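You operate a simulated robot arm through the tools that you are given. There is no shell and no other tool.

The job below is to be done with a simulated robot arm. You get a single attempt, and the scene is never put back.

TASK
Take the green bridge out of the spare box and lock the box again.
Fine: cover on the green mat meanwhile; the bridge stands in the rack's empty slot; both turn catches locked. Set down upright: green bridge.

The check looks at the end state, three seconds after you hand in, the way a careful person would. Anything else that was tipped, shoved, dropped, spilled or broken makes it a failure. A push-on lid holds only when it is set on centred and level and pressed home; a screw cap is set on level and turned clockwise until tight.

THE ROBOT
A 6-joint arm with a fingered hand, fixed in place. Base frame: the origin is on the floor under the middle of its stand, x ahead of it, y to its left, z up; the work surface is at about z = 85. Lengths are in cm, angles in degrees, forces in N, time in s.
With the tool pointing down near the work surface it reaches from about 30 to 92 cm from the base axis. Its first joint turns from -166.0 to 166.0 degrees. Payload 5 kg.
Tool frame: the origin (TCP) lies between the finger pads and is the grasp point; the fingertips stand 3.7 cm ahead of it; z points along the fingers, y is the line along which they close. The gripper opens to 12.4 cm; its body begins 4.3 cm behind the TCP. The gripper is a hand of 3 fingers: y runs from the thumb to the fingers, the wrist lies at [-2.1, -12.5, -21.5] in the tool frame.
Orientation is that of the tool frame in the base frame, as a unit quaternion [w, x, y, z]. With the fingers straight down and the wrist toward the robot, the tool's x, y and z point along [0, 1, 0], [1, 0, 0] and [0, 0, -1] of the base frame.

THE INTERFACE
- The arm moves only by the tool step_arm. Its argument "increments" is one flat list of numbers, 6 for each row, row after row: the shift along the tool's x, y, z in cm, then the turn, a rotation vector about the tool's x, y, z in degrees. In form: [x, y, z, rx, ry, rz, x, y, z, rx, ry, rz, ...]. A call has 1 to 20 rows; each row shifts and turns the commanded pose from where the row before left it, along the tool's axes as they then stand. A row lasts 0.2 s, in which the tool goes at most 5 cm and 8.6 degrees; a call with a longer step from one row to the next is refused whole. Where a pose cannot be reached the arm comes as near as it can. A force on the tool above 90 N (or 10 N above the force at the start of the call, whichever is more), or a blocked arm, ends the call early, and 0.2 s more pass. In this call time passes only in rows, and 0.2 s behind the last. The reply holds the time, the measured pose of the TCP, the force on the tool along the base axes, the opening and the grip force, in the units named above and with some noise, with the torque about the TCP (base axes, N m) and any sound that the robot's microphone picked up.
- Cameras (640 x 400 px; columns grow to the right, rows downward): "scene" is fixed at [5.6, -49.96, 150.26]; the picture's right is [0.81, -0.58, 0.00], its down [-0.23, -0.32, -0.92] and it looks along [0.54, 0.75, -0.39] (base axes); focal length 314 px, centre (320, 200). "wrist" rides on the gripper at [7.2, -10.4, -15.4] in the tool frame; the picture's right is [-0.83, 0.26, -0.49], its down [-0.51, -0.72, 0.47] and it looks along [-0.23, 0.64, 0.73] (tool axes); focal length 243 px, centre (320, 200). There is no depth. A picture from a camera that has moved, and an enlarged one, comes with that camera's place and axes in the base frame and with its lens. The place of the scene camera against the robot may be out by one fixed shift of up to 1.2 cm in any direction.
- camera(camera): a new picture of that camera. No time passes.
- move_fingers(index, middle, thumb_bend, thumb_turn): sets how far each is bent, from 0 (flat) to 1 (curled in); at 0.3 the hand is open as for a grip, at 0.7 the pads meet at the TCP. One left out holds its place. A second passes; each finger stops where it meets its share of the squeeze, and holds until it gets a number again. It is the only way to open and close the hand. It gives what a move gives, with no picture; readings hold the bend of each and the force on the fingers (four entries, about 0 where the hand has none), thumb and palm. thumb_turn goes from beside the hand (0) to across from the fingers (1), as for a grip.
- zoom(camera, box): a new picture of the part [left, top, right, bottom] of that camera's present view, enlarged. No time passes.
- sign_off(): hands the job in; it is judged then, once.

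Nothing tells you positions but the pictures and the camera data. Unless the task says otherwise, let go and move clear before handing in.

The tools are called after "Request:" by a JSON object that holds its "method" and its "body". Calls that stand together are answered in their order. step_arm: Moves the arm, as the interface text tells. Its arguments: {"type":"object","properties":{"increments":{"type":"array","items":{"type":"number"}}},"required":["increments"]} The other tools are called the same way: move_fingers (index, middle, thumb_bend, thumb_turn) moves the fingers one by one; camera (camera) takes a picture; zoom (camera, box) takes an enlarged picture of a part of a camera's view; sign_off () hands the job in.

At the start:

```text
t: 0.0
tool_pos: [63.71, 38.67, 117.13]
ee_rot: [0.0, 0.707, 0.708, 0.001]
force: [0.4, -0.4, 0.5]
moment: [-0.03, -0.02, -0.02]
gripper_width: 12.37
finger_force: 0.0
shape: jaw
bend: [0.3, 0.3, 0.3, 0.98]
finger forces: [0.0, 0.1, 0.0, 0.0, 0.1, 0.0]
```

scene: 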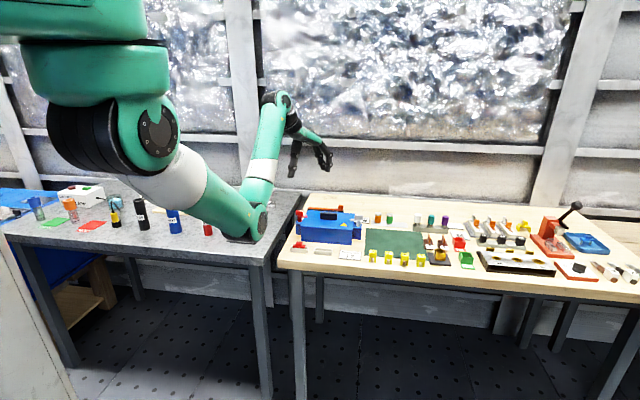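
wrist: 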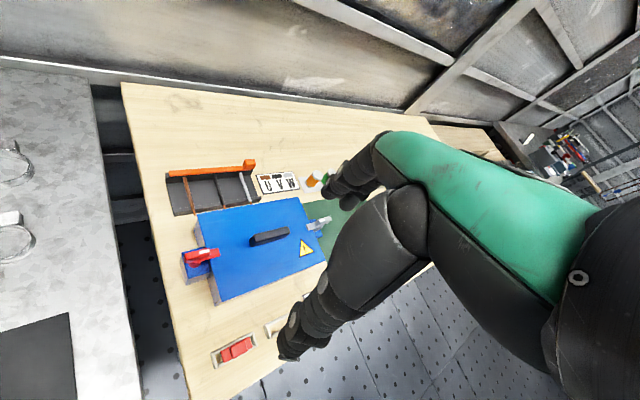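

I see a blue box with a handled cover and two turn catches (a red one and a light one), a rack behind it, and a green mat beside it. I'll enlarge the views before I move anything.

Request:
{"method": "zoom", "body": {"camera": "scene", "box": [270, 190, 470, 290]}}

Request:
{"method": "zoom", "body": {"camera": "wrist", "box": [140, 140, 380, 380]}}

Request:
{"method": "zoom", "body": {"camera": "scene", "box": [280, 195, 380, 265]}}

```text
3.20 times, centred on (370, 240) of scene
camera zoom: at [5.6, -49.96, 150.26], right [0.81, -0.58, 0.0], down [-0.23, -0.32, -0.92], along [0.54, 0.75, -0.39], focal length 1004 px, centre (160, 72)
```

zoom: 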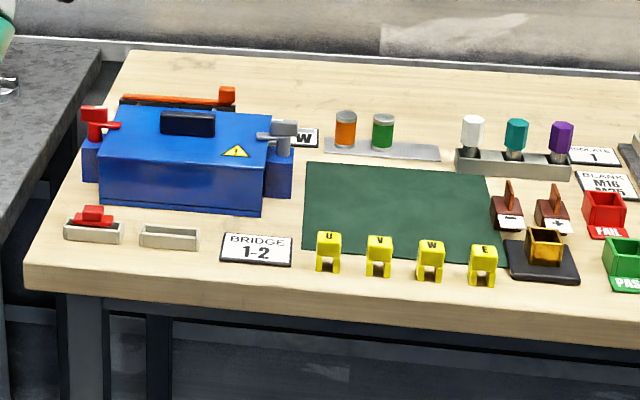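

```text
1.67 times, centred on (260, 260) of wrist
camera zoom: at [53.18, 45.87, 132.43], right [0.26, -0.83, 0.49], down [-0.72, -0.51, -0.47], along [0.64, -0.23, -0.73], focal length 404 px, centre (420, 100)
```

zoom: 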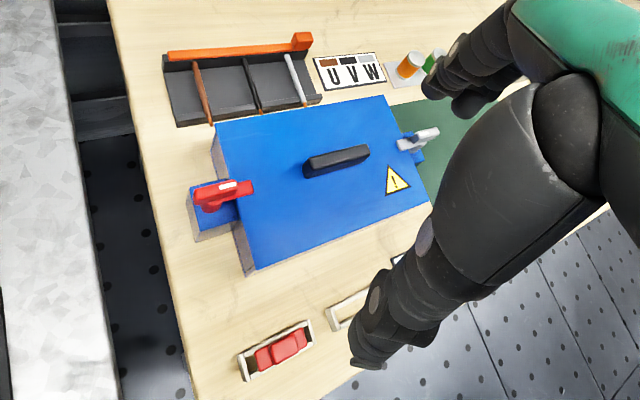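

```text
5.71 times, centred on (330, 230) of scene
camera zoom: at [5.6, -49.96, 150.26], right [0.81, -0.58, 0.0], down [-0.23, -0.32, -0.92], along [0.54, 0.75, -0.39], focal length 1793 px, centre (263, 29)
```

zoom: 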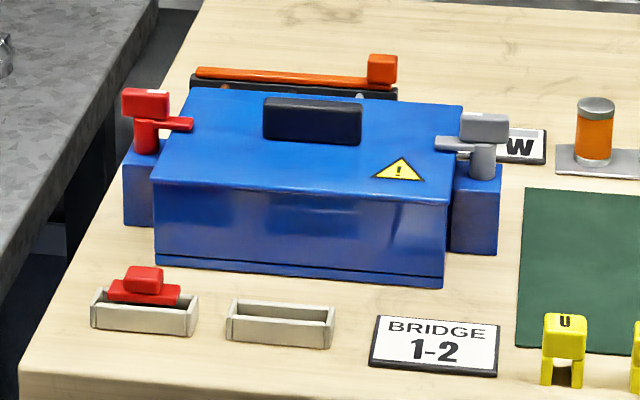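

The box sits at an angle to the base, with its centre near (72, 40) and its handle top at about z=96. I'll zoom in on each catch, the rack and the slots to see the details.

Request:
{"method": "zoom", "body": {"camera": "wrist", "box": [165, 230, 245, 280]}}

Request:
{"method": "zoom", "body": {"camera": "wrist", "box": [270, 200, 350, 250]}}

Request:
{"method": "zoom", "body": {"camera": "wrist", "box": [190, 290, 310, 380]}}

Request:
{"method": "zoom", "body": {"camera": "scene", "box": [285, 230, 385, 270]}}

Request:
{"method": "zoom", "body": {"camera": "scene", "box": [355, 195, 475, 275]}}

```text
8.00 times, centred on (205, 255) of wrist
camera zoom: at [53.18, 45.87, 132.43], right [0.26, -0.83, 0.49], down [-0.72, -0.51, -0.47], along [0.64, -0.23, -0.73], focal length 1941 px, centre (1240, -240)
```

zoom: 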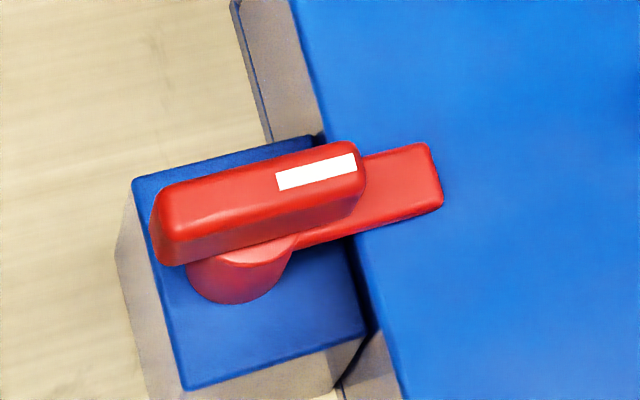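

```text
8.00 times, centred on (310, 225) of wrist
camera zoom: at [53.18, 45.87, 132.43], right [0.26, -0.83, 0.49], down [-0.72, -0.51, -0.47], along [0.64, -0.23, -0.73], focal length 1941 px, centre (400, 0)
```

zoom: 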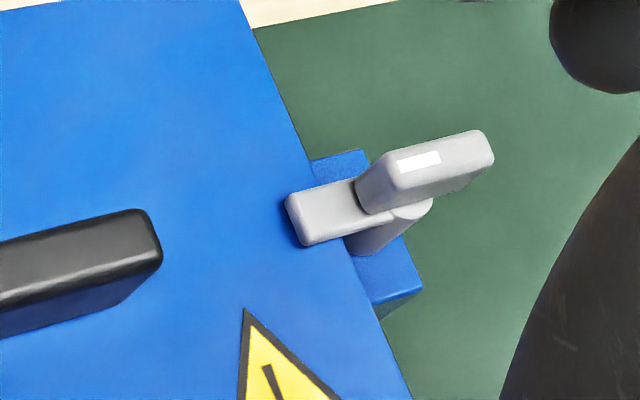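

```text
4.44 times, centred on (250, 335) of wrist
camera zoom: at [53.18, 45.87, 132.43], right [0.26, -0.83, 0.49], down [-0.72, -0.51, -0.47], along [0.64, -0.23, -0.73], focal length 1078 px, centre (631, -400)
```

zoom: 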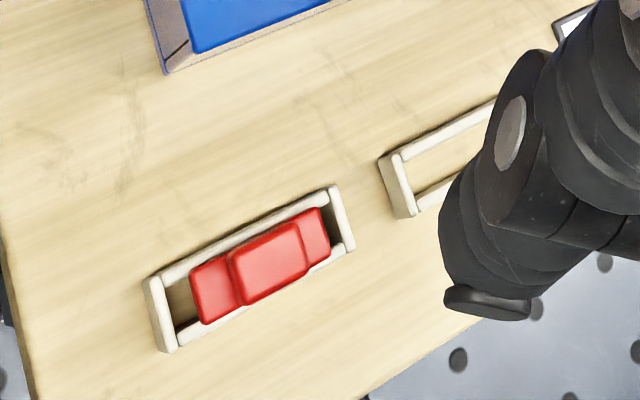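

```text
6.40 times, centred on (335, 250) of scene
camera zoom: at [5.6, -49.96, 150.26], right [0.81, -0.58, 0.0], down [-0.23, -0.32, -0.92], along [0.54, 0.75, -0.39], focal length 2008 px, centre (224, -120)
```

zoom: 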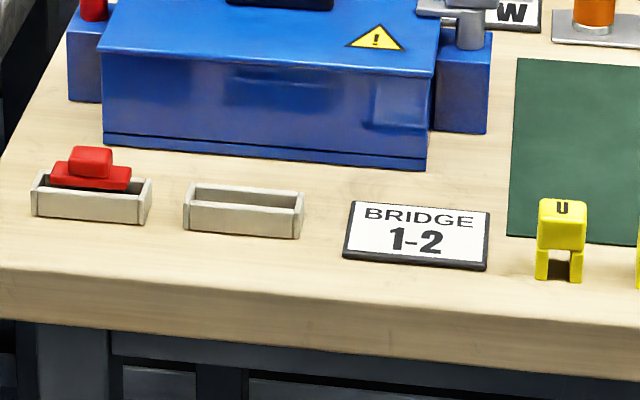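

```text
5.00 times, centred on (415, 235) of scene
camera zoom: at [5.6, -49.96, 150.26], right [0.81, -0.58, 0.0], down [-0.23, -0.32, -0.92], along [0.54, 0.75, -0.39], focal length 1569 px, centre (-155, 25)
```

zoom: 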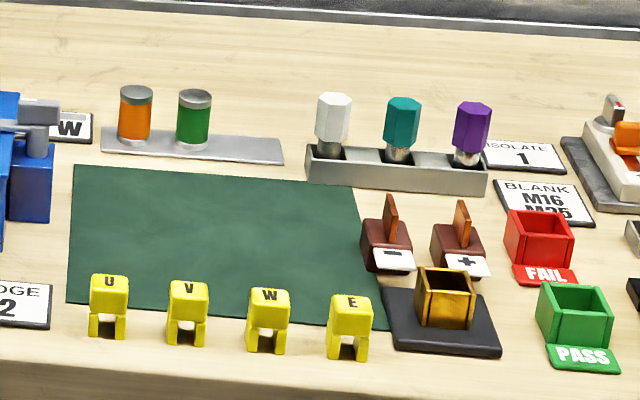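

The catches' pointer bars both lie over the cover, which is the locked position. The empty beige slot sits beside the one holding the red bridge. I'll line the hand up with the box and look again from up high.

Request:
{"method": "step_arm", "body": {"increments": [0, 0, 0, 0, 0, -7.5, 0, 0, 0, 0, 0, -7.5, 0, 0, 0, 0, 0, -7.5, 0, 0, 0, 0, 0, -7.5, 0, 0, 0, 0, 0, -7.5, 0, 0, 0, 0, 0, -7.5]}}

Request:
{"method": "camera", "body": {"camera": "wrist"}}

```text
t: 1.4
tool_pos: [63.5, 38.54, 117.13]
ee_rot: [0.0, 0.382, 0.924, 0.0]
force: [-0.2, -0.7, 0.0]
moment: [0.01, 0.02, 0.01]
gripper_width: 12.39
finger_force: 0.1
shape: jaw
bend: [0.3, 0.3, 0.3, 0.98]
finger forces: [0.1, 0.1, 0.1, 0.1, 0.1, 0.1]
```

```text
taken
camera wrist: at [51.09, 36.35, 132.4], right [0.77, -0.4, 0.49], down [-0.15, -0.87, -0.47], along [0.62, 0.29, -0.73], focal length 243 px, centre (320, 200)
```

wrist: 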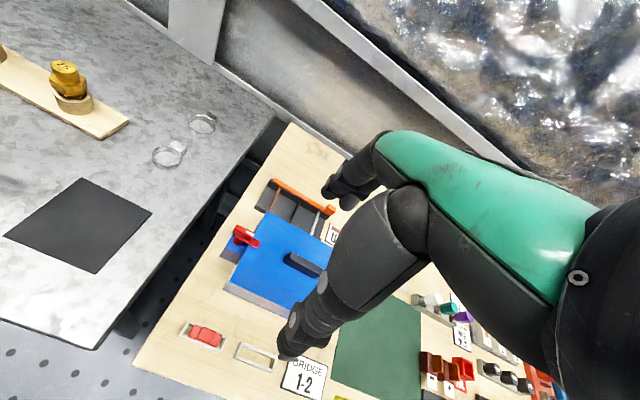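

I can see the box, the two slots and the mat now. I'll slide the hand to the right so it stops blocking the camera.

Request:
{"method": "step_arm", "body": {"increments": [-4, -1, 0, 0, 0, 0, -4, -1, 0, 0, 0, 0, -4, -1, 0, 0, 0, 0, -3, -1, 0, 0, 0, 0]}}

Request:
{"method": "camera", "body": {"camera": "wrist"}}

Request:
{"method": "camera", "body": {"camera": "scene"}}

```text
t: 2.4
tool_pos: [71.43, 25.27, 117.13]
ee_rot: [0.001, 0.383, 0.924, 0.0]
force: [-0.3, 0.0, -0.7]
moment: [-0.03, -0.02, 0.0]
gripper_width: 12.37
finger_force: 0.0
shape: jaw
bend: [0.3, 0.3, 0.3, 0.98]
finger forces: [0.0, 0.1, 0.1, 0.1, 0.0, 0.0]
```

```text
taken
camera wrist: at [58.91, 23.0, 132.5], right [0.77, -0.4, 0.49], down [-0.15, -0.87, -0.47], along [0.62, 0.29, -0.73], focal length 243 px, centre (320, 200)
```

wrist: 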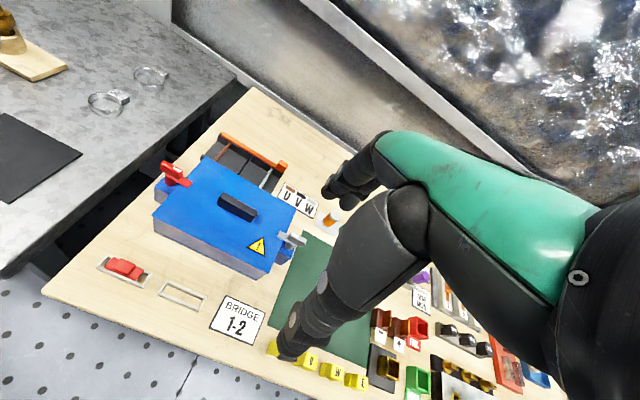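

```text
taken
```

scene: 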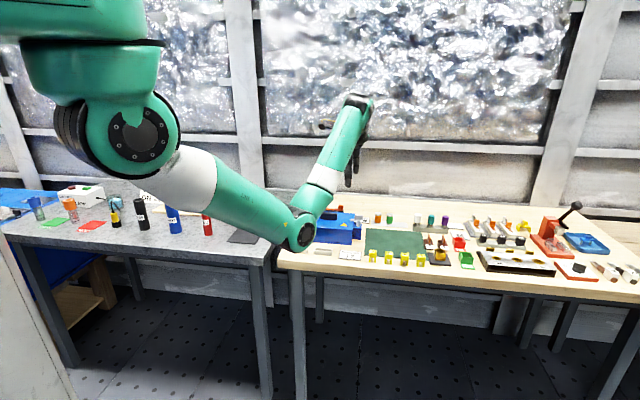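

The hand is out of the way now and the whole box is in view. I'll zoom in to measure the catches, the handle, the slots and the mat.

Request:
{"method": "zoom", "body": {"camera": "wrist", "box": [140, 130, 320, 290]}}

Request:
{"method": "zoom", "body": {"camera": "wrist", "box": [80, 240, 280, 370]}}

Request:
{"method": "zoom", "body": {"camera": "wrist", "box": [250, 180, 450, 400]}}

```text
2.50 times, centred on (230, 210) of wrist
camera zoom: at [58.91, 23.0, 132.5], right [0.77, -0.4, 0.49], down [-0.15, -0.87, -0.47], along [0.62, 0.29, -0.73], focal length 606 px, centre (545, 175)
```

zoom: 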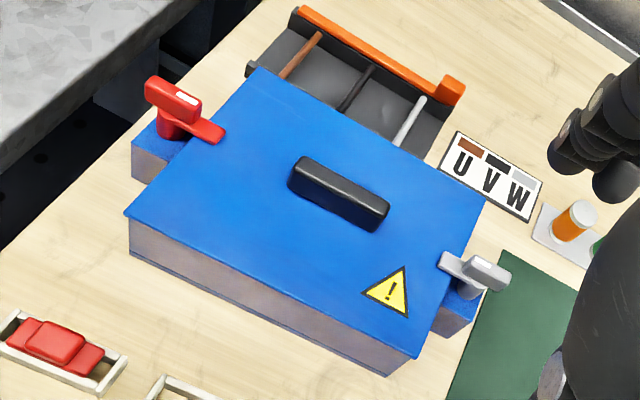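

```text
3.08 times, centred on (180, 305) of wrist
camera zoom: at [58.91, 23.0, 132.5], right [0.77, -0.4, 0.49], down [-0.15, -0.87, -0.47], along [0.62, 0.29, -0.73], focal length 746 px, centre (751, -123)
```

zoom: 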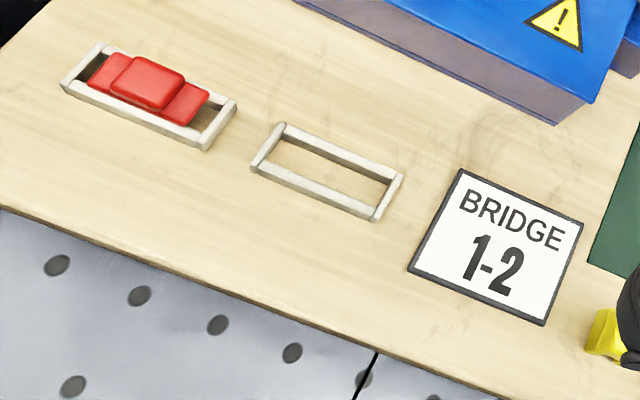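

```text
1.82 times, centred on (350, 290) of wrist
camera zoom: at [58.91, 23.0, 132.5], right [0.77, -0.4, 0.49], down [-0.15, -0.87, -0.47], along [0.62, 0.29, -0.73], focal length 441 px, centre (266, 36)
```

zoom: 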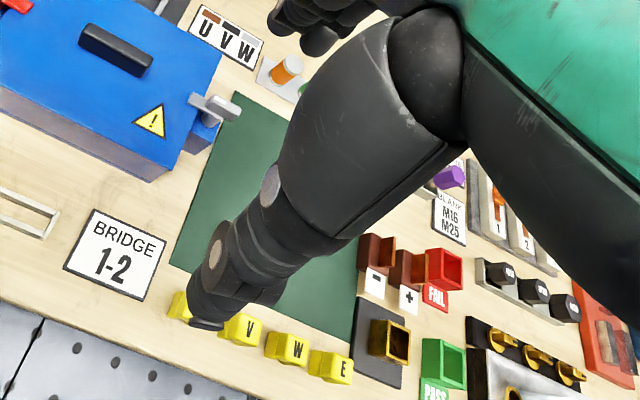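

Triangulating the two views puts the cover top at z≈90.5 and the handle top at about (73.9, 40.1, 94.3). The red catch is near (65.4, 48.4, 94.5), the grey one near (82.5, 31.7, 94.5), and the empty slot near (63.5, 29.7). Before I go near anything, I'll check how the hand looks and how it closes.

Request:
{"method": "move_fingers", "body": {"index": 0.5, "middle": 0.5, "thumb_bend": 0.5, "thumb_turn": 1}}

Request:
{"method": "zoom", "body": {"camera": "scene", "box": [300, 80, 420, 220]}}

Request:
{"method": "camera", "body": {"camera": "wrist"}}

```text
t: 3.4
tool_pos: [71.48, 25.31, 117.18]
ee_rot: [-0.001, 0.382, 0.924, 0.0]
force: [0.0, -0.2, -0.8]
moment: [0.03, -0.01, -0.01]
gripper_width: 6.83
finger_force: 0.0
shape: fingers
bend: [0.5, 0.5, 0.5, 1.0]
finger forces: [0.0, 0.1, 0.0, 0.1, 0.0, 0.0]
```

```text
2.86 times, centred on (360, 150) of scene
camera zoom: at [5.6, -49.96, 150.26], right [0.81, -0.58, 0.0], down [-0.23, -0.32, -0.92], along [0.54, 0.75, -0.39], focal length 896 px, centre (206, 343)
```

zoom: 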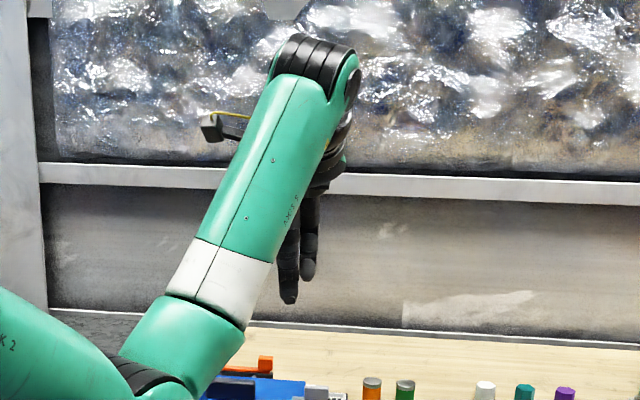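

```text
taken
camera wrist: at [58.91, 23.02, 132.5], right [0.77, -0.4, 0.49], down [-0.15, -0.87, -0.47], along [0.62, 0.29, -0.73], focal length 243 px, centre (320, 200)
```

wrist: 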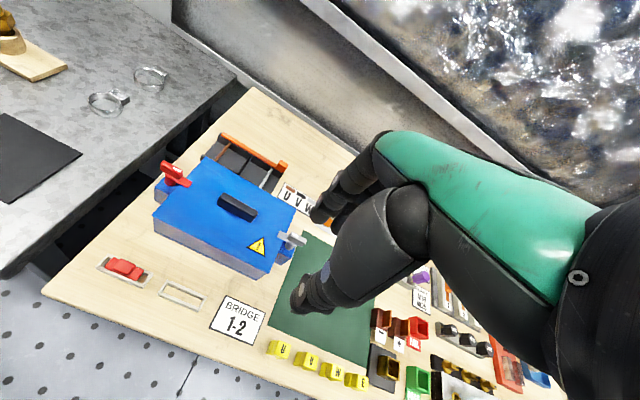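

The fingers close evenly, and bend 0.5 gives an opening of 6.8 cm. I'll move to hover above the red catch and check the alignment there.

Request:
{"method": "step_arm", "body": {"increments": [3.45, 2.0, 2.0, 0, 0, 0, 3.45, 2.0, 2.0, 0, 0, 0, 3.45, 2.0, 2.0, 0, 0, 0, 3.45, 2.0, 2.0, 0, 0, 0, 3.45, 2.0, 2.0, 0, 0, 0, 3.45, 2.0, 2.0, 0, 0, 0]}}

Request:
{"method": "camera", "body": {"camera": "wrist"}}

Request:
{"method": "camera", "body": {"camera": "scene"}}

```text
t: 4.8
tool_pos: [65.2, 48.34, 105.06]
ee_rot: [0.0, 0.382, 0.924, 0.0]
force: [0.1, -0.5, 0.9]
moment: [0.0, 0.0, -0.01]
gripper_width: 6.8
finger_force: 0.0
shape: fingers
bend: [0.5, 0.5, 0.5, 1.0]
finger forces: [0.0, 0.1, 0.0, 0.0, 0.0, 0.0]
```

```text
taken
camera wrist: at [52.74, 46.14, 120.41], right [0.77, -0.4, 0.49], down [-0.15, -0.87, -0.47], along [0.62, 0.29, -0.73], focal length 243 px, centre (320, 200)
```

wrist: 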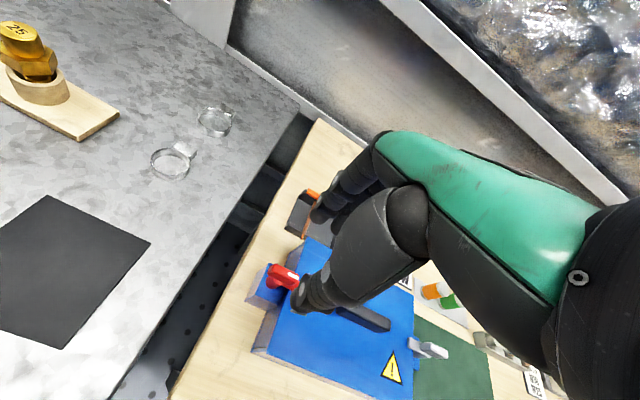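

```text
taken
```

scene: 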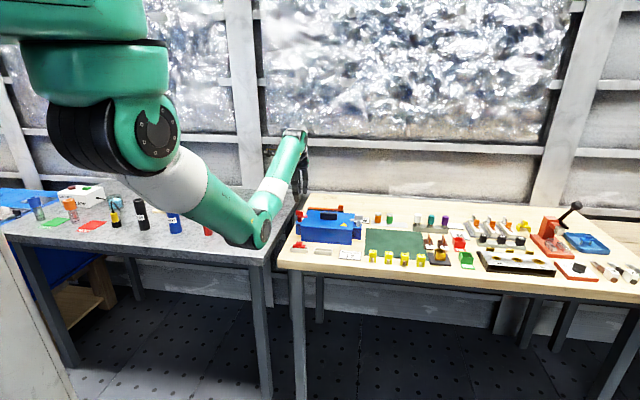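

The red catch shows up about where I predicted. I'll zoom in to see where the fingers are relative to it.

Request:
{"method": "zoom", "body": {"camera": "wrist", "box": [240, 180, 400, 320]}}

Request:
{"method": "zoom", "body": {"camera": "scene", "box": [270, 150, 370, 250]}}

```text
2.86 times, centred on (320, 250) of wrist
camera zoom: at [52.74, 46.14, 120.41], right [0.77, -0.4, 0.49], down [-0.15, -0.87, -0.47], along [0.62, 0.29, -0.73], focal length 693 px, centre (320, 57)
```

zoom: 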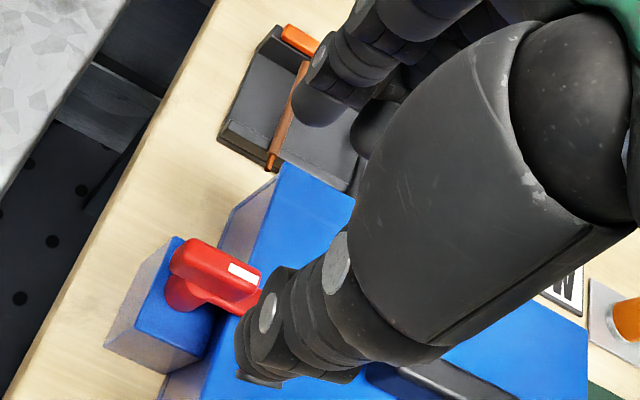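

```text
4.00 times, centred on (320, 200) of scene
camera zoom: at [5.6, -49.96, 150.26], right [0.81, -0.58, 0.0], down [-0.23, -0.32, -0.92], along [0.54, 0.75, -0.39], focal length 1255 px, centre (320, 200)
```

zoom: 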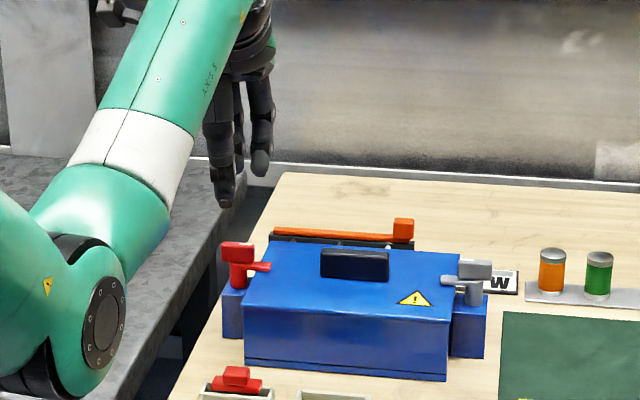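

The TCP is centred over the red catch. I'll go straight down until the fingertips straddle the grip block.

Request:
{"method": "step_arm", "body": {"increments": [0, 0, 2, 0, 0, 0, 0, 0, 2, 0, 0, 0, 0, 0, 2, 0, 0, 0, 0, 0, 2, 0, 0, 0, 0, 0, 1, 0, 0, 0, 0, 0, 1, 0, 0, 0]}}

Request:
{"method": "zoom", "body": {"camera": "wrist", "box": [240, 180, 400, 320]}}

Request:
{"method": "zoom", "body": {"camera": "scene", "box": [270, 170, 370, 270]}}

```text
t: 6.2
tool_pos: [65.42, 48.58, 95.96]
ee_rot: [0.005, 0.382, 0.924, 0.008]
force: [2.9, 3.8, 37.9]
moment: [0.63, -1.6, 0.08]
gripper_width: 6.77
finger_force: 19.0
shape: fingers
bend: [0.5, 0.48, 0.5, 1.0]
finger forces: [0.0, 37.9, 0.1, 0.0, 0.0, 0.0]
```

```text
2.86 times, centred on (320, 250) of wrist
camera zoom: at [52.77, 46.13, 111.09], right [0.77, -0.41, 0.5], down [-0.15, -0.86, -0.48], along [0.63, 0.3, -0.72], focal length 693 px, centre (320, 57)
```

zoom: 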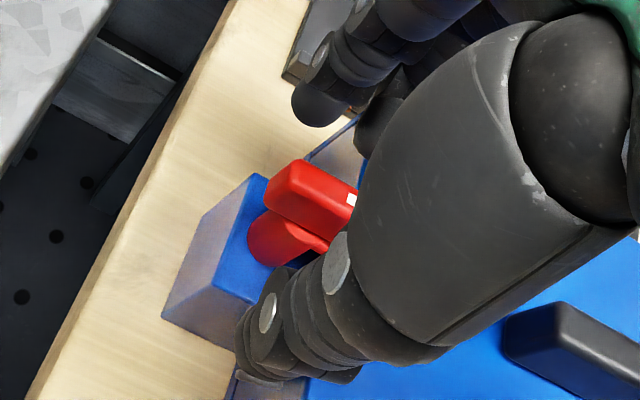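

```text
4.00 times, centred on (320, 220) of scene
camera zoom: at [5.6, -49.96, 150.26], right [0.81, -0.58, 0.0], down [-0.23, -0.32, -0.92], along [0.54, 0.75, -0.39], focal length 1255 px, centre (320, 120)
```

zoom: 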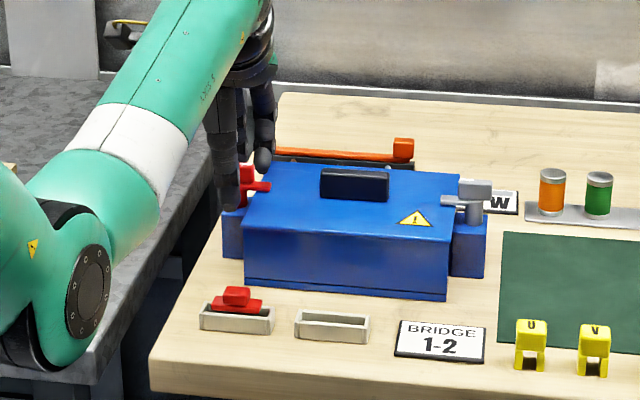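

The middle fingertip touched the cover, because the half-open fingers hang lower than I assumed. I'll back off, narrow the hand, and then come down again.

Request:
{"method": "step_arm", "body": {"increments": [0, 0, -1.5, 0, 0, 0, 0, 0, -1.5, 0, 0, 0]}}

Request:
{"method": "move_fingers", "body": {"index": 0.6, "middle": 0.6, "thumb_bend": 0.6}}

Request:
{"method": "zoom", "body": {"camera": "scene", "box": [300, 180, 360, 240]}}

Request:
{"method": "zoom", "body": {"camera": "wrist", "box": [240, 180, 400, 320]}}

```text
t: 6.8
tool_pos: [65.13, 48.21, 97.82]
ee_rot: [-0.002, 0.383, 0.924, -0.003]
force: [0.6, -0.6, 0.1]
moment: [0.0, 0.02, -0.01]
gripper_width: 6.79
finger_force: 0.2
shape: fingers
bend: [0.5, 0.5, 0.5, 1.0]
finger forces: [0.1, 0.0, 0.0, 0.1, 0.0, 0.0]
```

```text
t: 7.8
tool_pos: [65.21, 48.33, 98.17]
ee_rot: [0.0, 0.383, 0.924, 0.0]
force: [0.4, 0.7, -0.6]
moment: [-0.02, 0.02, -0.01]
gripper_width: 3.76
finger_force: 0.0
shape: fingers
bend: [0.6, 0.6, 0.6, 1.0]
finger forces: [0.0, 0.1, 0.0, 0.0, 0.0, 0.0]
```

```text
6.67 times, centred on (330, 210) of scene
camera zoom: at [5.6, -49.96, 150.26], right [0.81, -0.58, 0.0], down [-0.23, -0.32, -0.92], along [0.54, 0.75, -0.39], focal length 2092 px, centre (253, 133)
```

zoom: 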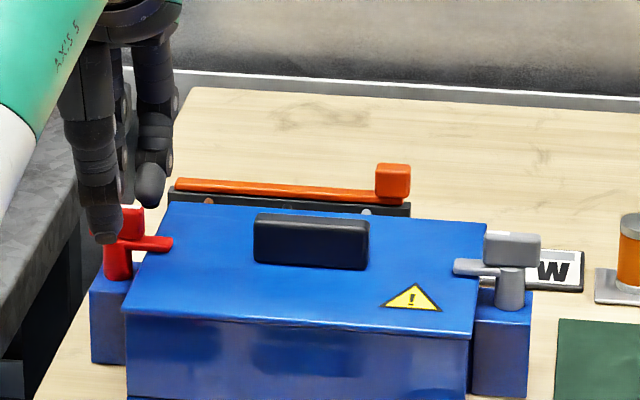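

```text
2.86 times, centred on (320, 250) of wrist
camera zoom: at [52.73, 46.13, 113.43], right [0.77, -0.4, 0.49], down [-0.15, -0.87, -0.47], along [0.62, 0.29, -0.73], focal length 693 px, centre (320, 57)
```

zoom: 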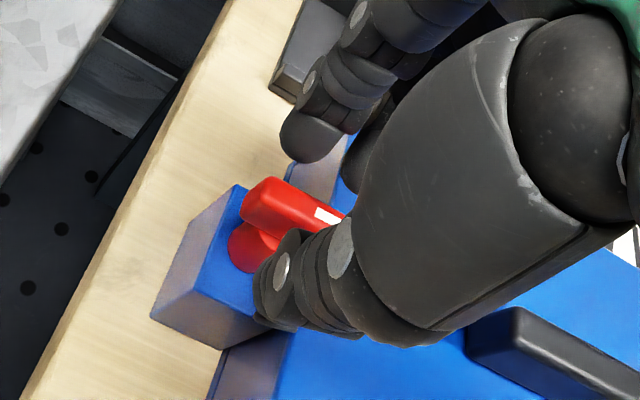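

Nothing was disturbed. With the hand narrowed, I'll lower it a little and close on the red block.

Request:
{"method": "step_arm", "body": {"increments": [0, 0, 0.8, 0, 0, 0, 0, 0, 0.7, 0, 0, 0]}}

Request:
{"method": "zoom", "body": {"camera": "wrist", "box": [240, 180, 400, 320]}}

Request:
{"method": "zoom", "body": {"camera": "scene", "box": [300, 190, 350, 240]}}

```text
t: 8.4
tool_pos: [65.3, 48.46, 96.59]
ee_rot: [0.0, 0.383, 0.924, 0.0]
force: [-0.1, 0.2, 0.6]
moment: [0.05, 0.01, 0.02]
gripper_width: 3.71
finger_force: 0.1
shape: fingers
bend: [0.6, 0.6, 0.6, 1.0]
finger forces: [0.0, 0.1, 0.0, 0.1, 0.0, 0.0]
```

```text
2.86 times, centred on (320, 250) of wrist
camera zoom: at [52.75, 46.09, 111.92], right [0.77, -0.4, 0.49], down [-0.15, -0.87, -0.47], along [0.62, 0.29, -0.73], focal length 693 px, centre (320, 57)
```

zoom: 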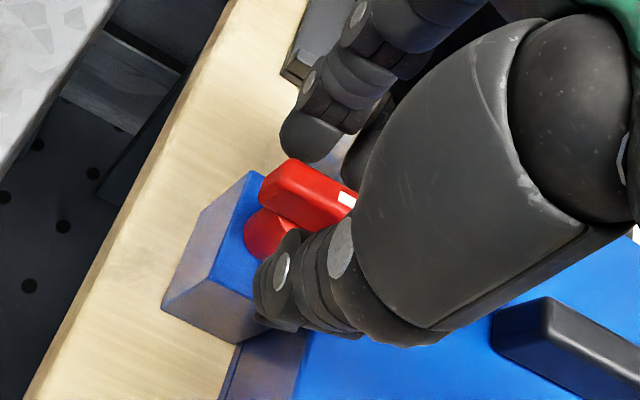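

```text
8.00 times, centred on (325, 215) of scene
camera zoom: at [5.6, -49.96, 150.26], right [0.81, -0.58, 0.0], down [-0.23, -0.32, -0.92], along [0.54, 0.75, -0.39], focal length 2510 px, centre (280, 80)
```

zoom: 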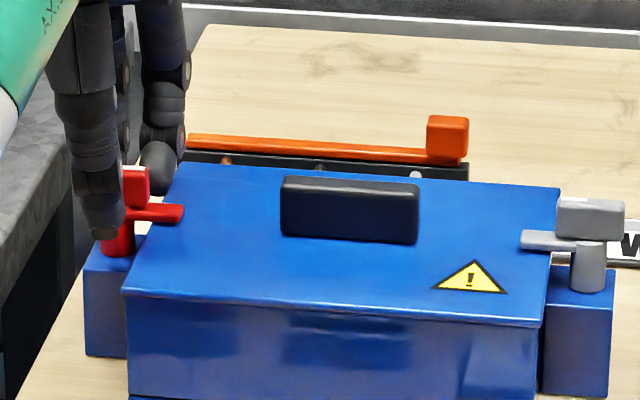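

The thumb is on the front side of the block and the fingers are behind it. I'll close gently to grip it.

Request:
{"method": "move_fingers", "body": {"index": 0.72, "middle": 0.72, "thumb_bend": 0.72}}

Request:
{"method": "zoom", "body": {"camera": "wrist", "box": [240, 180, 400, 320]}}

Request:
{"method": "zoom", "body": {"camera": "scene", "box": [300, 190, 350, 240]}}

```text
t: 9.4
tool_pos: [65.36, 48.39, 96.63]
ee_rot: [0.0, 0.383, 0.924, 0.0]
force: [6.8, 5.2, -5.7]
moment: [0.13, -0.16, 0.01]
gripper_width: 1.35
finger_force: 9.8
shape: fingers
bend: [0.71, 0.67, 0.69, 1.0]
finger forces: [7.5, 6.5, 0.0, 0.0, 5.4, 0.1]
```

```text
2.86 times, centred on (320, 250) of wrist
camera zoom: at [52.79, 46.11, 111.87], right [0.77, -0.4, 0.49], down [-0.15, -0.87, -0.47], along [0.62, 0.29, -0.73], focal length 693 px, centre (320, 57)
```

zoom: 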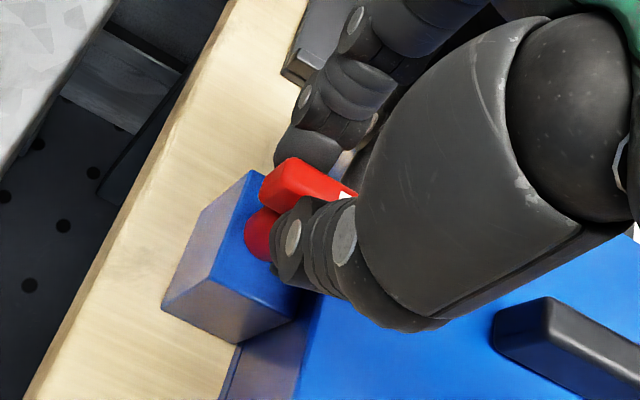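

```text
8.00 times, centred on (325, 215) of scene
camera zoom: at [5.6, -49.96, 150.26], right [0.81, -0.58, 0.0], down [-0.23, -0.32, -0.92], along [0.54, 0.75, -0.39], focal length 2510 px, centre (280, 80)
```

zoom: 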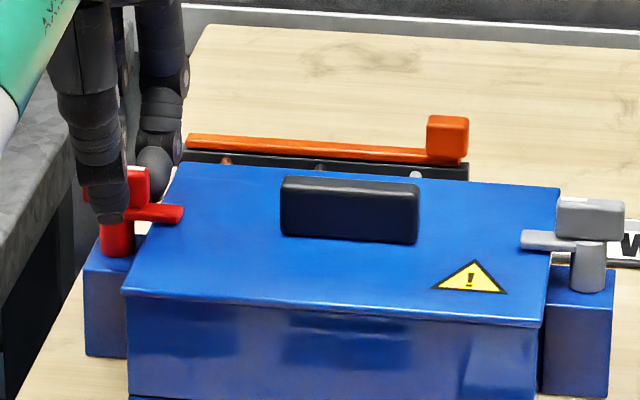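

All three digits are holding the red block. I'll turn a small amount clockwise, seen from above, to find out whether it moves freely that way.

Request:
{"method": "step_arm", "body": {"increments": [0, 0, 0, 0, 0, 4, 0, 0, 0, 0, 0, 4, 0, 0, 0, 0, 0, 4]}}

Request:
{"method": "zoom", "body": {"camera": "scene", "box": [300, 190, 350, 240]}}

```text
t: 10.2
tool_pos: [65.35, 48.4, 96.57]
ee_rot: [0.0, 0.477, 0.879, 0.0]
force: [6.9, 9.6, -4.9]
moment: [0.24, -0.13, 0.15]
gripper_width: 1.26
finger_force: 10.7
shape: fingers
bend: [0.71, 0.65, 0.69, 1.0]
finger forces: [5.5, 10.5, 0.1, 0.0, 5.5, 0.0]
```

```text
8.00 times, centred on (325, 215) of scene
camera zoom: at [5.6, -49.96, 150.26], right [0.81, -0.58, 0.0], down [-0.23, -0.32, -0.92], along [0.54, 0.75, -0.39], focal length 2510 px, centre (280, 80)
```

zoom: 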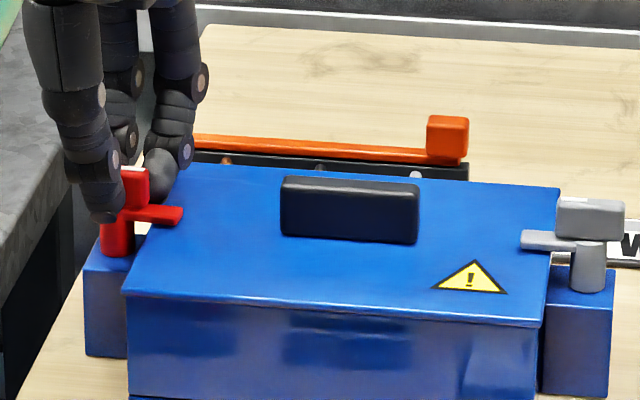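

The hand turned 12° but the catch stayed put, since the grip was light and the fingers gave. I'll squeeze harder before turning any further.

Request:
{"method": "move_fingers", "body": {"index": 0.85, "middle": 0.85, "thumb_bend": 0.85}}

Request:
{"method": "step_arm", "body": {"increments": [0, 0, 0, 0, 0, 4, 0, 0, 0, 0, 0, 4, 0, 0, 0, 0, 0, 4]}}

Request:
{"method": "zoom", "body": {"camera": "scene", "box": [300, 190, 350, 240]}}

```text
t: 11.2
tool_pos: [65.32, 48.29, 96.54]
ee_rot: [0.0, 0.477, 0.879, -0.001]
force: [1.0, 0.0, -11.4]
moment: [0.06, -0.02, 0.21]
gripper_width: 1.11
finger_force: 28.5
shape: fingers
bend: [0.72, 0.64, 0.71, 1.0]
finger forces: [14.5, 14.7, 0.0, 0.0, 27.5, 0.1]
```

```text
t: 12.0
tool_pos: [65.23, 48.37, 96.6]
ee_rot: [0.0, 0.566, 0.824, 0.0]
force: [0.6, 5.8, -15.2]
moment: [0.26, -0.23, 0.49]
gripper_width: 1.07
finger_force: 29.4
shape: fingers
bend: [0.72, 0.62, 0.71, 1.0]
finger forces: [10.2, 21.1, 0.1, 0.1, 27.9, 0.2]
```

```text
8.00 times, centred on (325, 215) of scene
camera zoom: at [5.6, -49.96, 150.26], right [0.81, -0.58, 0.0], down [-0.23, -0.32, -0.92], along [0.54, 0.75, -0.39], focal length 2510 px, centre (280, 80)
```

zoom: 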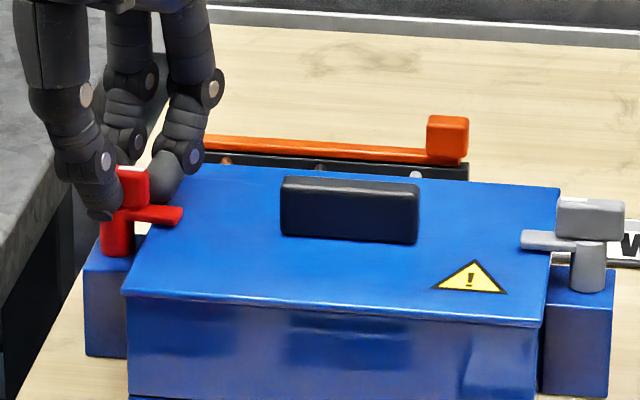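

There's torque but no movement, so this is either the stop or stiffness. I'll try the other way, counter-clockwise.

Request:
{"method": "step_arm", "body": {"increments": [0, 0, 0, 0, 0, -6, 0, 0, 0, 0, 0, -6, 0, 0, 0, 0, 0, -6, 0, 0, 0, 0, 0, -6, 0, 0, 0, 0, 0, -6, 0, 0, 0, 0, 0, -6, 0, 0, 0, 0, 0, -6]}}

Request:
{"method": "zoom", "body": {"camera": "scene", "box": [300, 190, 350, 240]}}

Request:
{"method": "zoom", "body": {"camera": "wrist", "box": [240, 180, 400, 320]}}

```text
t: 13.6
tool_pos: [65.44, 48.36, 96.55]
ee_rot: [0.0, 0.234, 0.972, 0.0]
force: [10.7, -6.2, -16.5]
moment: [-0.11, -0.28, -0.06]
gripper_width: 1.15
finger_force: 25.6
shape: fingers
bend: [0.72, 0.66, 0.71, 1.0]
finger forces: [17.1, 9.4, 0.0, 0.0, 25.6, 0.0]
```

```text
8.00 times, centred on (325, 215) of scene
camera zoom: at [5.6, -49.96, 150.26], right [0.81, -0.58, 0.0], down [-0.23, -0.32, -0.92], along [0.54, 0.75, -0.39], focal length 2510 px, centre (280, 80)
```

zoom: 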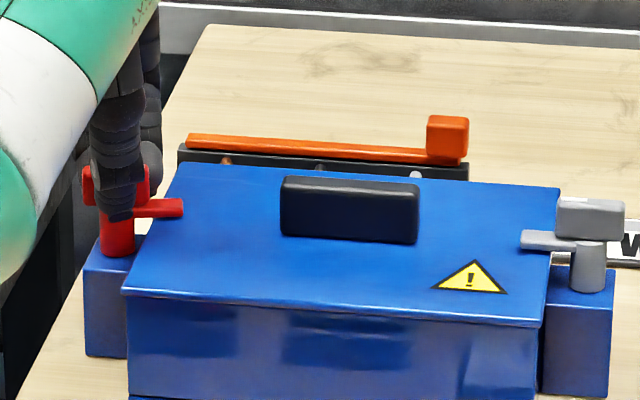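

```text
2.86 times, centred on (320, 250) of wrist
camera zoom: at [54.18, 42.27, 111.83], right [0.86, -0.14, 0.49], down [0.12, -0.87, -0.47], along [0.5, 0.47, -0.73], focal length 693 px, centre (320, 57)
```

zoom: 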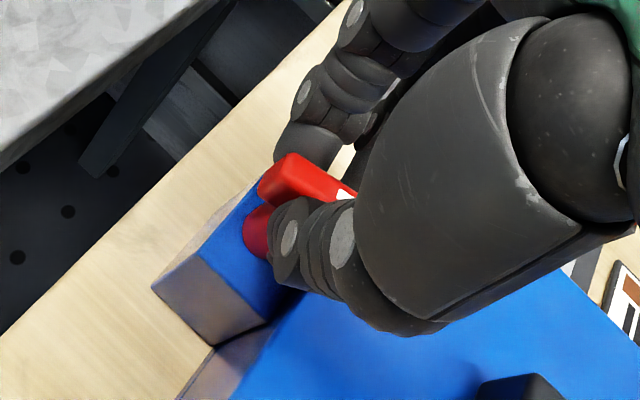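

The block seems to have followed the hand this time, and its tip has shifted toward the back, so counter-clockwise is the free direction. I'll keep turning that way.

Request:
{"method": "step_arm", "body": {"increments": [0, 0, 0, 0, 0, -6, 0, 0, 0, 0, 0, -6, 0, 0, 0, 0, 0, -6, 0, 0, 0, 0, 0, -6]}}

Request:
{"method": "zoom", "body": {"camera": "scene", "box": [300, 190, 350, 240]}}

Request:
{"method": "zoom", "body": {"camera": "wrist", "box": [240, 180, 400, 320]}}

```text
t: 14.6
tool_pos: [65.46, 48.33, 96.53]
ee_rot: [0.001, 0.026, 1.0, 0.0]
force: [18.9, -3.5, -16.0]
moment: [-0.03, -0.45, -0.08]
gripper_width: 1.18
finger_force: 26.7
shape: fingers
bend: [0.72, 0.66, 0.71, 1.0]
finger forces: [16.1, 10.2, 0.0, 0.1, 27.2, 0.0]
```

```text
8.00 times, centred on (325, 215) of scene
camera zoom: at [5.6, -49.96, 150.26], right [0.81, -0.58, 0.0], down [-0.23, -0.32, -0.92], along [0.54, 0.75, -0.39], focal length 2510 px, centre (280, 80)
```

zoom: 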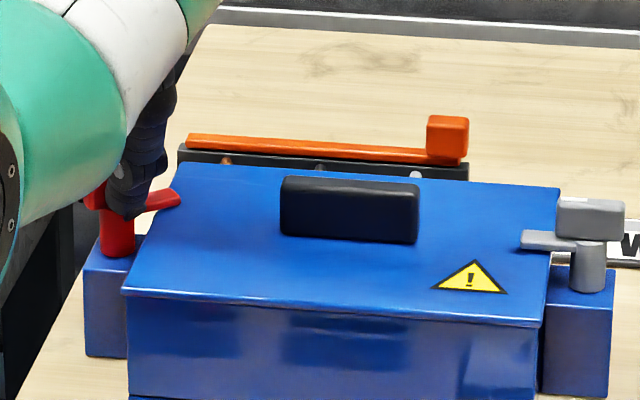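

```text
2.86 times, centred on (320, 250) of wrist
camera zoom: at [57.57, 38.27, 111.84], right [0.84, 0.22, 0.49], down [0.47, -0.75, -0.47], along [0.27, 0.63, -0.73], focal length 693 px, centre (320, 57)
```

zoom: 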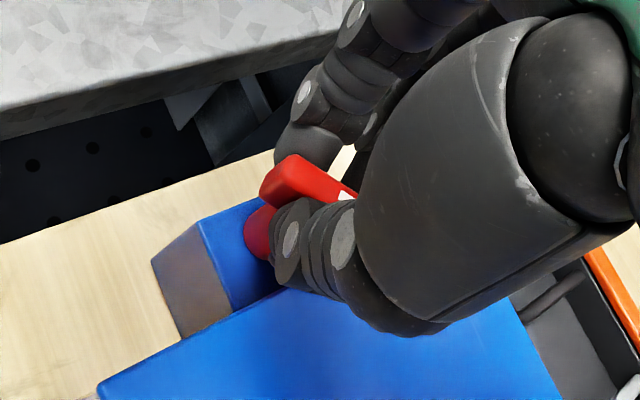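

It's turning with the hand and the latch arm is swinging back off the cover. I'll continue.

Request:
{"method": "step_arm", "body": {"increments": [0, 0, 0, 0, 0, -6, 0, 0, 0, 0, 0, -6, 0, 0, 0, 0, 0, -6, 0, 0, 0, 0, 0, -6]}}

Request:
{"method": "zoom", "body": {"camera": "scene", "box": [300, 190, 350, 240]}}

Request:
{"method": "camera", "body": {"camera": "scene"}}

```text
t: 15.6
tool_pos: [65.38, 48.37, 96.57]
ee_rot: [0.0, -0.182, 0.983, 0.0]
force: [20.4, 1.3, -15.6]
moment: [0.06, -0.51, -0.05]
gripper_width: 1.2
finger_force: 25.9
shape: fingers
bend: [0.72, 0.72, 0.71, 1.0]
finger forces: [14.7, 9.6, 0.1, 0.0, 28.3, 0.0]
```

```text
8.00 times, centred on (325, 215) of scene
camera zoom: at [5.6, -49.96, 150.26], right [0.81, -0.58, 0.0], down [-0.23, -0.32, -0.92], along [0.54, 0.75, -0.39], focal length 2510 px, centre (280, 80)
```

zoom: 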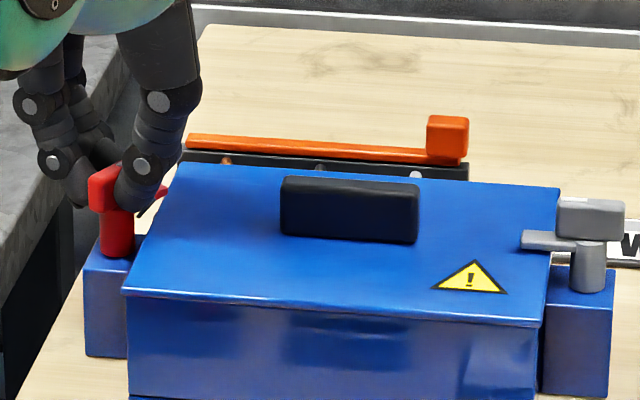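

```text
taken
```

scene: 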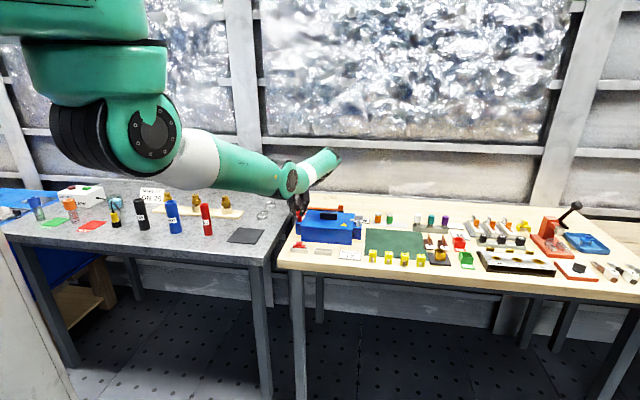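

The arm has plenty of room left. I'll finish the quarter turn and watch for torque or a click.

Request:
{"method": "step_arm", "body": {"increments": [0, 0, 0, 0, 0, -5, 0, 0, 0, 0, 0, -5, 0, 0, 0, 0, 0, -5, 0, 0, 0, 0, 0, -5, 0, 0, 0, 0, 0, -4]}}

Request:
{"method": "zoom", "body": {"camera": "scene", "box": [300, 190, 350, 240]}}

Request:
{"method": "zoom", "body": {"camera": "wrist", "box": [240, 180, 400, 320]}}

```text
t: 16.8
tool_pos: [62.29, 45.8, 97.44]
ee_rot: [-0.001, -0.383, 0.924, -0.001]
force: [0.6, 0.1, -0.4]
moment: [0.0, 0.01, 0.01]
gripper_width: 0.01
finger_force: 0.1
shape: fingers
bend: [0.73, 0.73, 0.76, 1.0]
finger forces: [0.1, 0.1, 0.0, 0.1, 0.0, 0.0]
out of reach, approached as far as the arm can: row 2, 3, 4, 5
```

```text
8.00 times, centred on (325, 215) of scene
camera zoom: at [5.6, -49.96, 150.26], right [0.81, -0.58, 0.0], down [-0.23, -0.32, -0.92], along [0.54, 0.75, -0.39], focal length 2510 px, centre (280, 80)
```

zoom: 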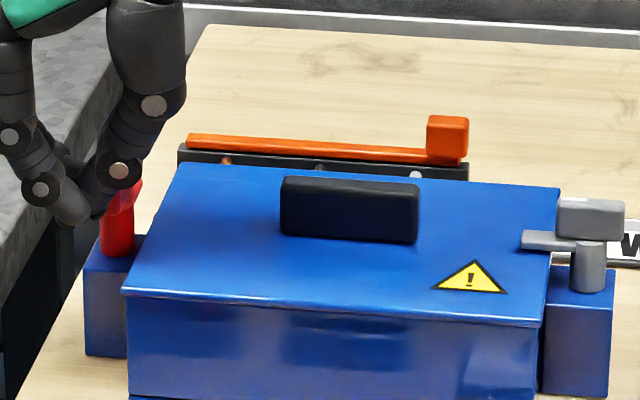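

```text
2.86 times, centred on (320, 250) of wrist
camera zoom: at [64.54, 33.36, 112.77], right [0.4, 0.77, 0.49], down [0.87, -0.15, -0.47], along [-0.29, 0.62, -0.73], focal length 693 px, centre (320, 57)
```

zoom: 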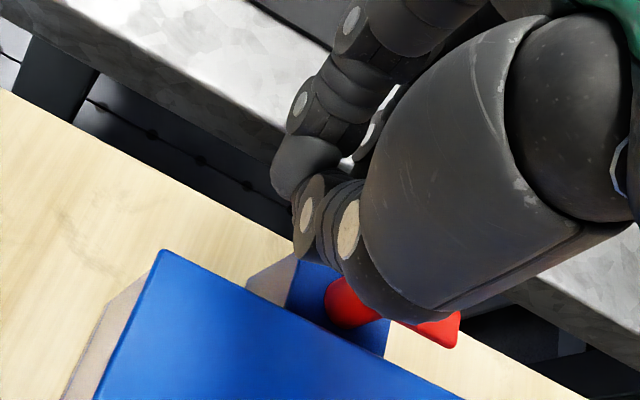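

The last rows were out of reach and the fingers slid off the block. I'll rise straight up, turn back, and see where the catch ended up.

Request:
{"method": "step_arm", "body": {"increments": [0, 0, -3, 0, 0, 0, 0, 0, -3, 0, 0, 0, 0, 0, -3, 0, 0, 0, 0, 0, -3, 0, 0, 0, 0, 0, 0, 0, 0, 8, 0, 0, 0, 0, 0, 8, 0, 0, 0, 0, 0, 8, 0, 0, 0, 0, 0, 8, 0, 0, 0, 0, 0, 8, 0, 0, 0, 0, 0, 8, 0, 0, 0, 0, 0, 8, 0, 0, 0, 0, 0, 8, 0, 0, 0, 0, 0, 8, 0, 0, 0, 0, 0, 8, 0, 0, 0, 0, 0, 8, 0, 0, 0, 0, 0, 2]}}

Request:
{"method": "camera", "body": {"camera": "wrist"}}

Request:
{"method": "zoom", "body": {"camera": "scene", "box": [300, 190, 350, 240]}}

```text
t: 20.2
tool_pos: [62.27, 45.82, 109.43]
ee_rot: [0.0, 0.384, 0.923, 0.0]
force: [1.0, -0.6, 0.1]
moment: [0.03, -0.02, 0.0]
gripper_width: 0.02
finger_force: 0.0
shape: fingers
bend: [0.73, 0.73, 0.76, 1.0]
finger forces: [0.0, 0.0, 0.0, 0.0, 0.0, 0.0]
```

```text
taken
camera wrist: at [49.78, 43.62, 124.74], right [0.77, -0.4, 0.49], down [-0.15, -0.87, -0.47], along [0.62, 0.29, -0.73], focal length 243 px, centre (320, 200)
```

wrist: 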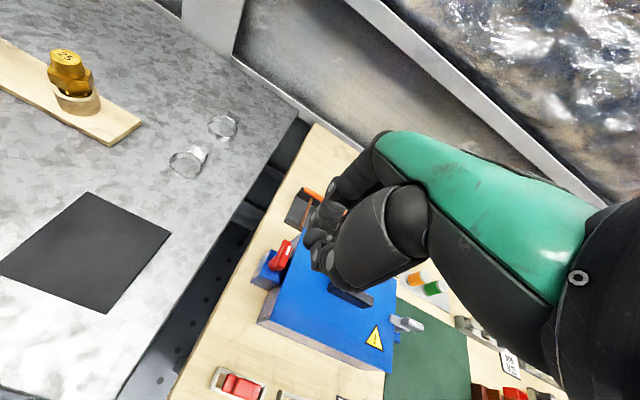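

```text
8.00 times, centred on (325, 215) of scene
camera zoom: at [5.6, -49.96, 150.26], right [0.81, -0.58, 0.0], down [-0.23, -0.32, -0.92], along [0.54, 0.75, -0.39], focal length 2510 px, centre (280, 80)
```

zoom: 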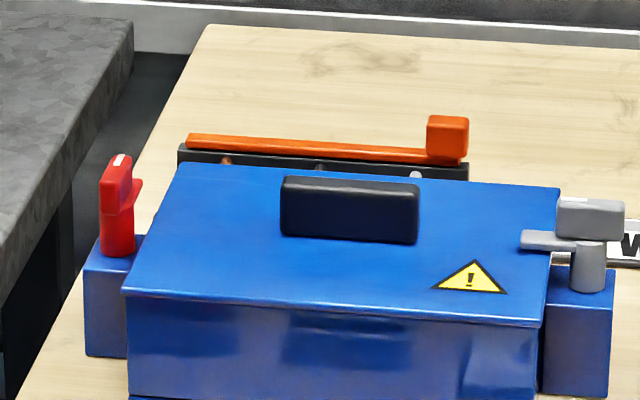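

The red catch has turned most of a quarter. I'll check whether its arm is fully off the cover.

Request:
{"method": "zoom", "body": {"camera": "wrist", "box": [240, 220, 320, 300]}}

Request:
{"method": "zoom", "body": {"camera": "scene", "box": [305, 200, 330, 225]}}

```text
5.00 times, centred on (280, 260) of wrist
camera zoom: at [49.78, 43.62, 124.74], right [0.77, -0.4, 0.49], down [-0.15, -0.87, -0.47], along [0.62, 0.29, -0.73], focal length 1213 px, centre (520, -100)
```

zoom: 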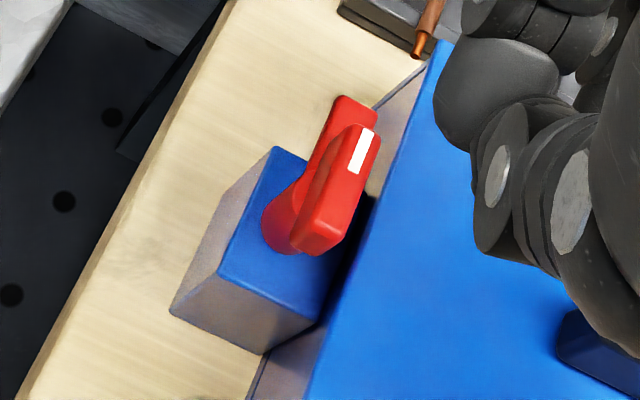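

```text
16.00 times, centred on (318, 212) of scene
camera zoom: at [5.6, -49.96, 150.26], right [0.81, -0.58, 0.0], down [-0.23, -0.32, -0.92], along [0.54, 0.75, -0.39], focal length 5020 px, centre (360, 0)
```

zoom: 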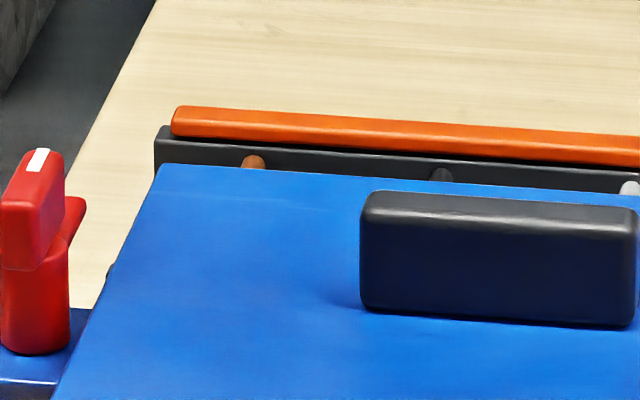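

The red arm is clear of the cover and lies parallel to its edge. Next I'll hover over the grey catch at about (82.5, 31.7).

Request:
{"method": "step_arm", "body": {"increments": [-4.03, 0.73, 0, 0, 0, 0, -4.03, 0.73, 0, 0, 0, 0, -4.03, 0.73, 0, 0, 0, 0, -4.03, 0.73, 0, 0, 0, 0, -4.03, 0.73, 0, 0, 0, 0, -4.03, 0.73, 0, 0, 0, 0]}}

Request:
{"method": "move_fingers", "body": {"index": 0.58, "middle": 0.58, "thumb_bend": 0.58}}

Request:
{"method": "zoom", "body": {"camera": "wrist", "box": [200, 180, 360, 320]}}

Request:
{"method": "zoom", "body": {"camera": "scene", "box": [300, 150, 390, 240]}}

```text
t: 21.6
tool_pos: [82.53, 31.67, 109.35]
ee_rot: [-0.001, 0.382, 0.924, 0.0]
force: [0.3, 0.9, 0.3]
moment: [0.0, -0.03, 0.01]
gripper_width: 0.0
finger_force: 0.0
shape: fingers
bend: [0.73, 0.73, 0.76, 1.0]
finger forces: [0.1, 0.0, 0.0, 0.0, 0.0, 0.0]
```

```text
t: 22.6
tool_pos: [82.53, 31.7, 109.36]
ee_rot: [-0.001, 0.383, 0.924, 0.0]
force: [-0.1, -0.2, 0.0]
moment: [-0.04, 0.0, -0.01]
gripper_width: 4.51
finger_force: 0.2
shape: fingers
bend: [0.57, 0.57, 0.57, 1.0]
finger forces: [0.0, 0.0, 0.0, 0.1, 0.0, 0.0]
```

```text
2.86 times, centred on (280, 250) of wrist
camera zoom: at [69.98, 29.56, 124.69], right [0.77, -0.4, 0.49], down [-0.15, -0.87, -0.47], along [0.62, 0.29, -0.73], focal length 693 px, centre (434, 57)
```

zoom: 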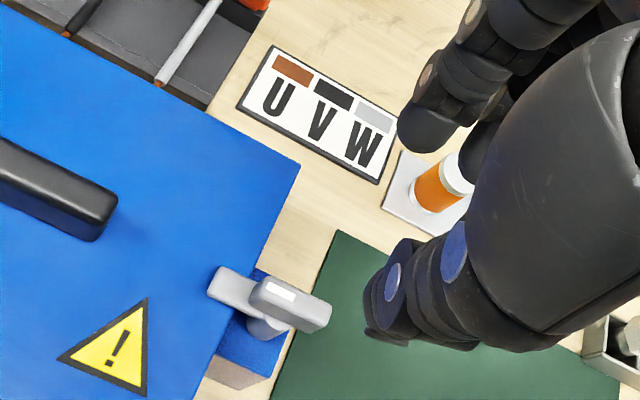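

```text
4.44 times, centred on (345, 195) of scene
camera zoom: at [5.6, -49.96, 150.26], right [0.81, -0.58, 0.0], down [-0.23, -0.32, -0.92], along [0.54, 0.75, -0.39], focal length 1394 px, centre (209, 222)
```

zoom: 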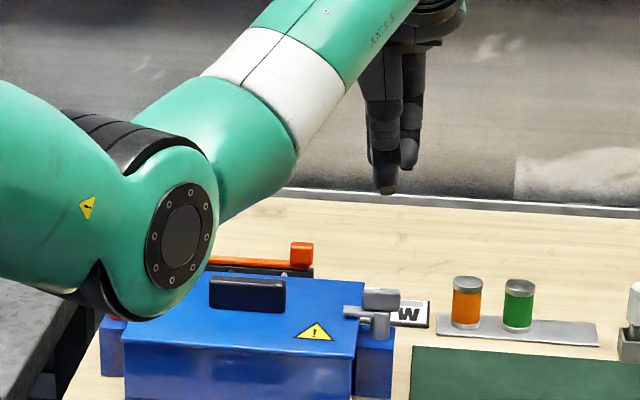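

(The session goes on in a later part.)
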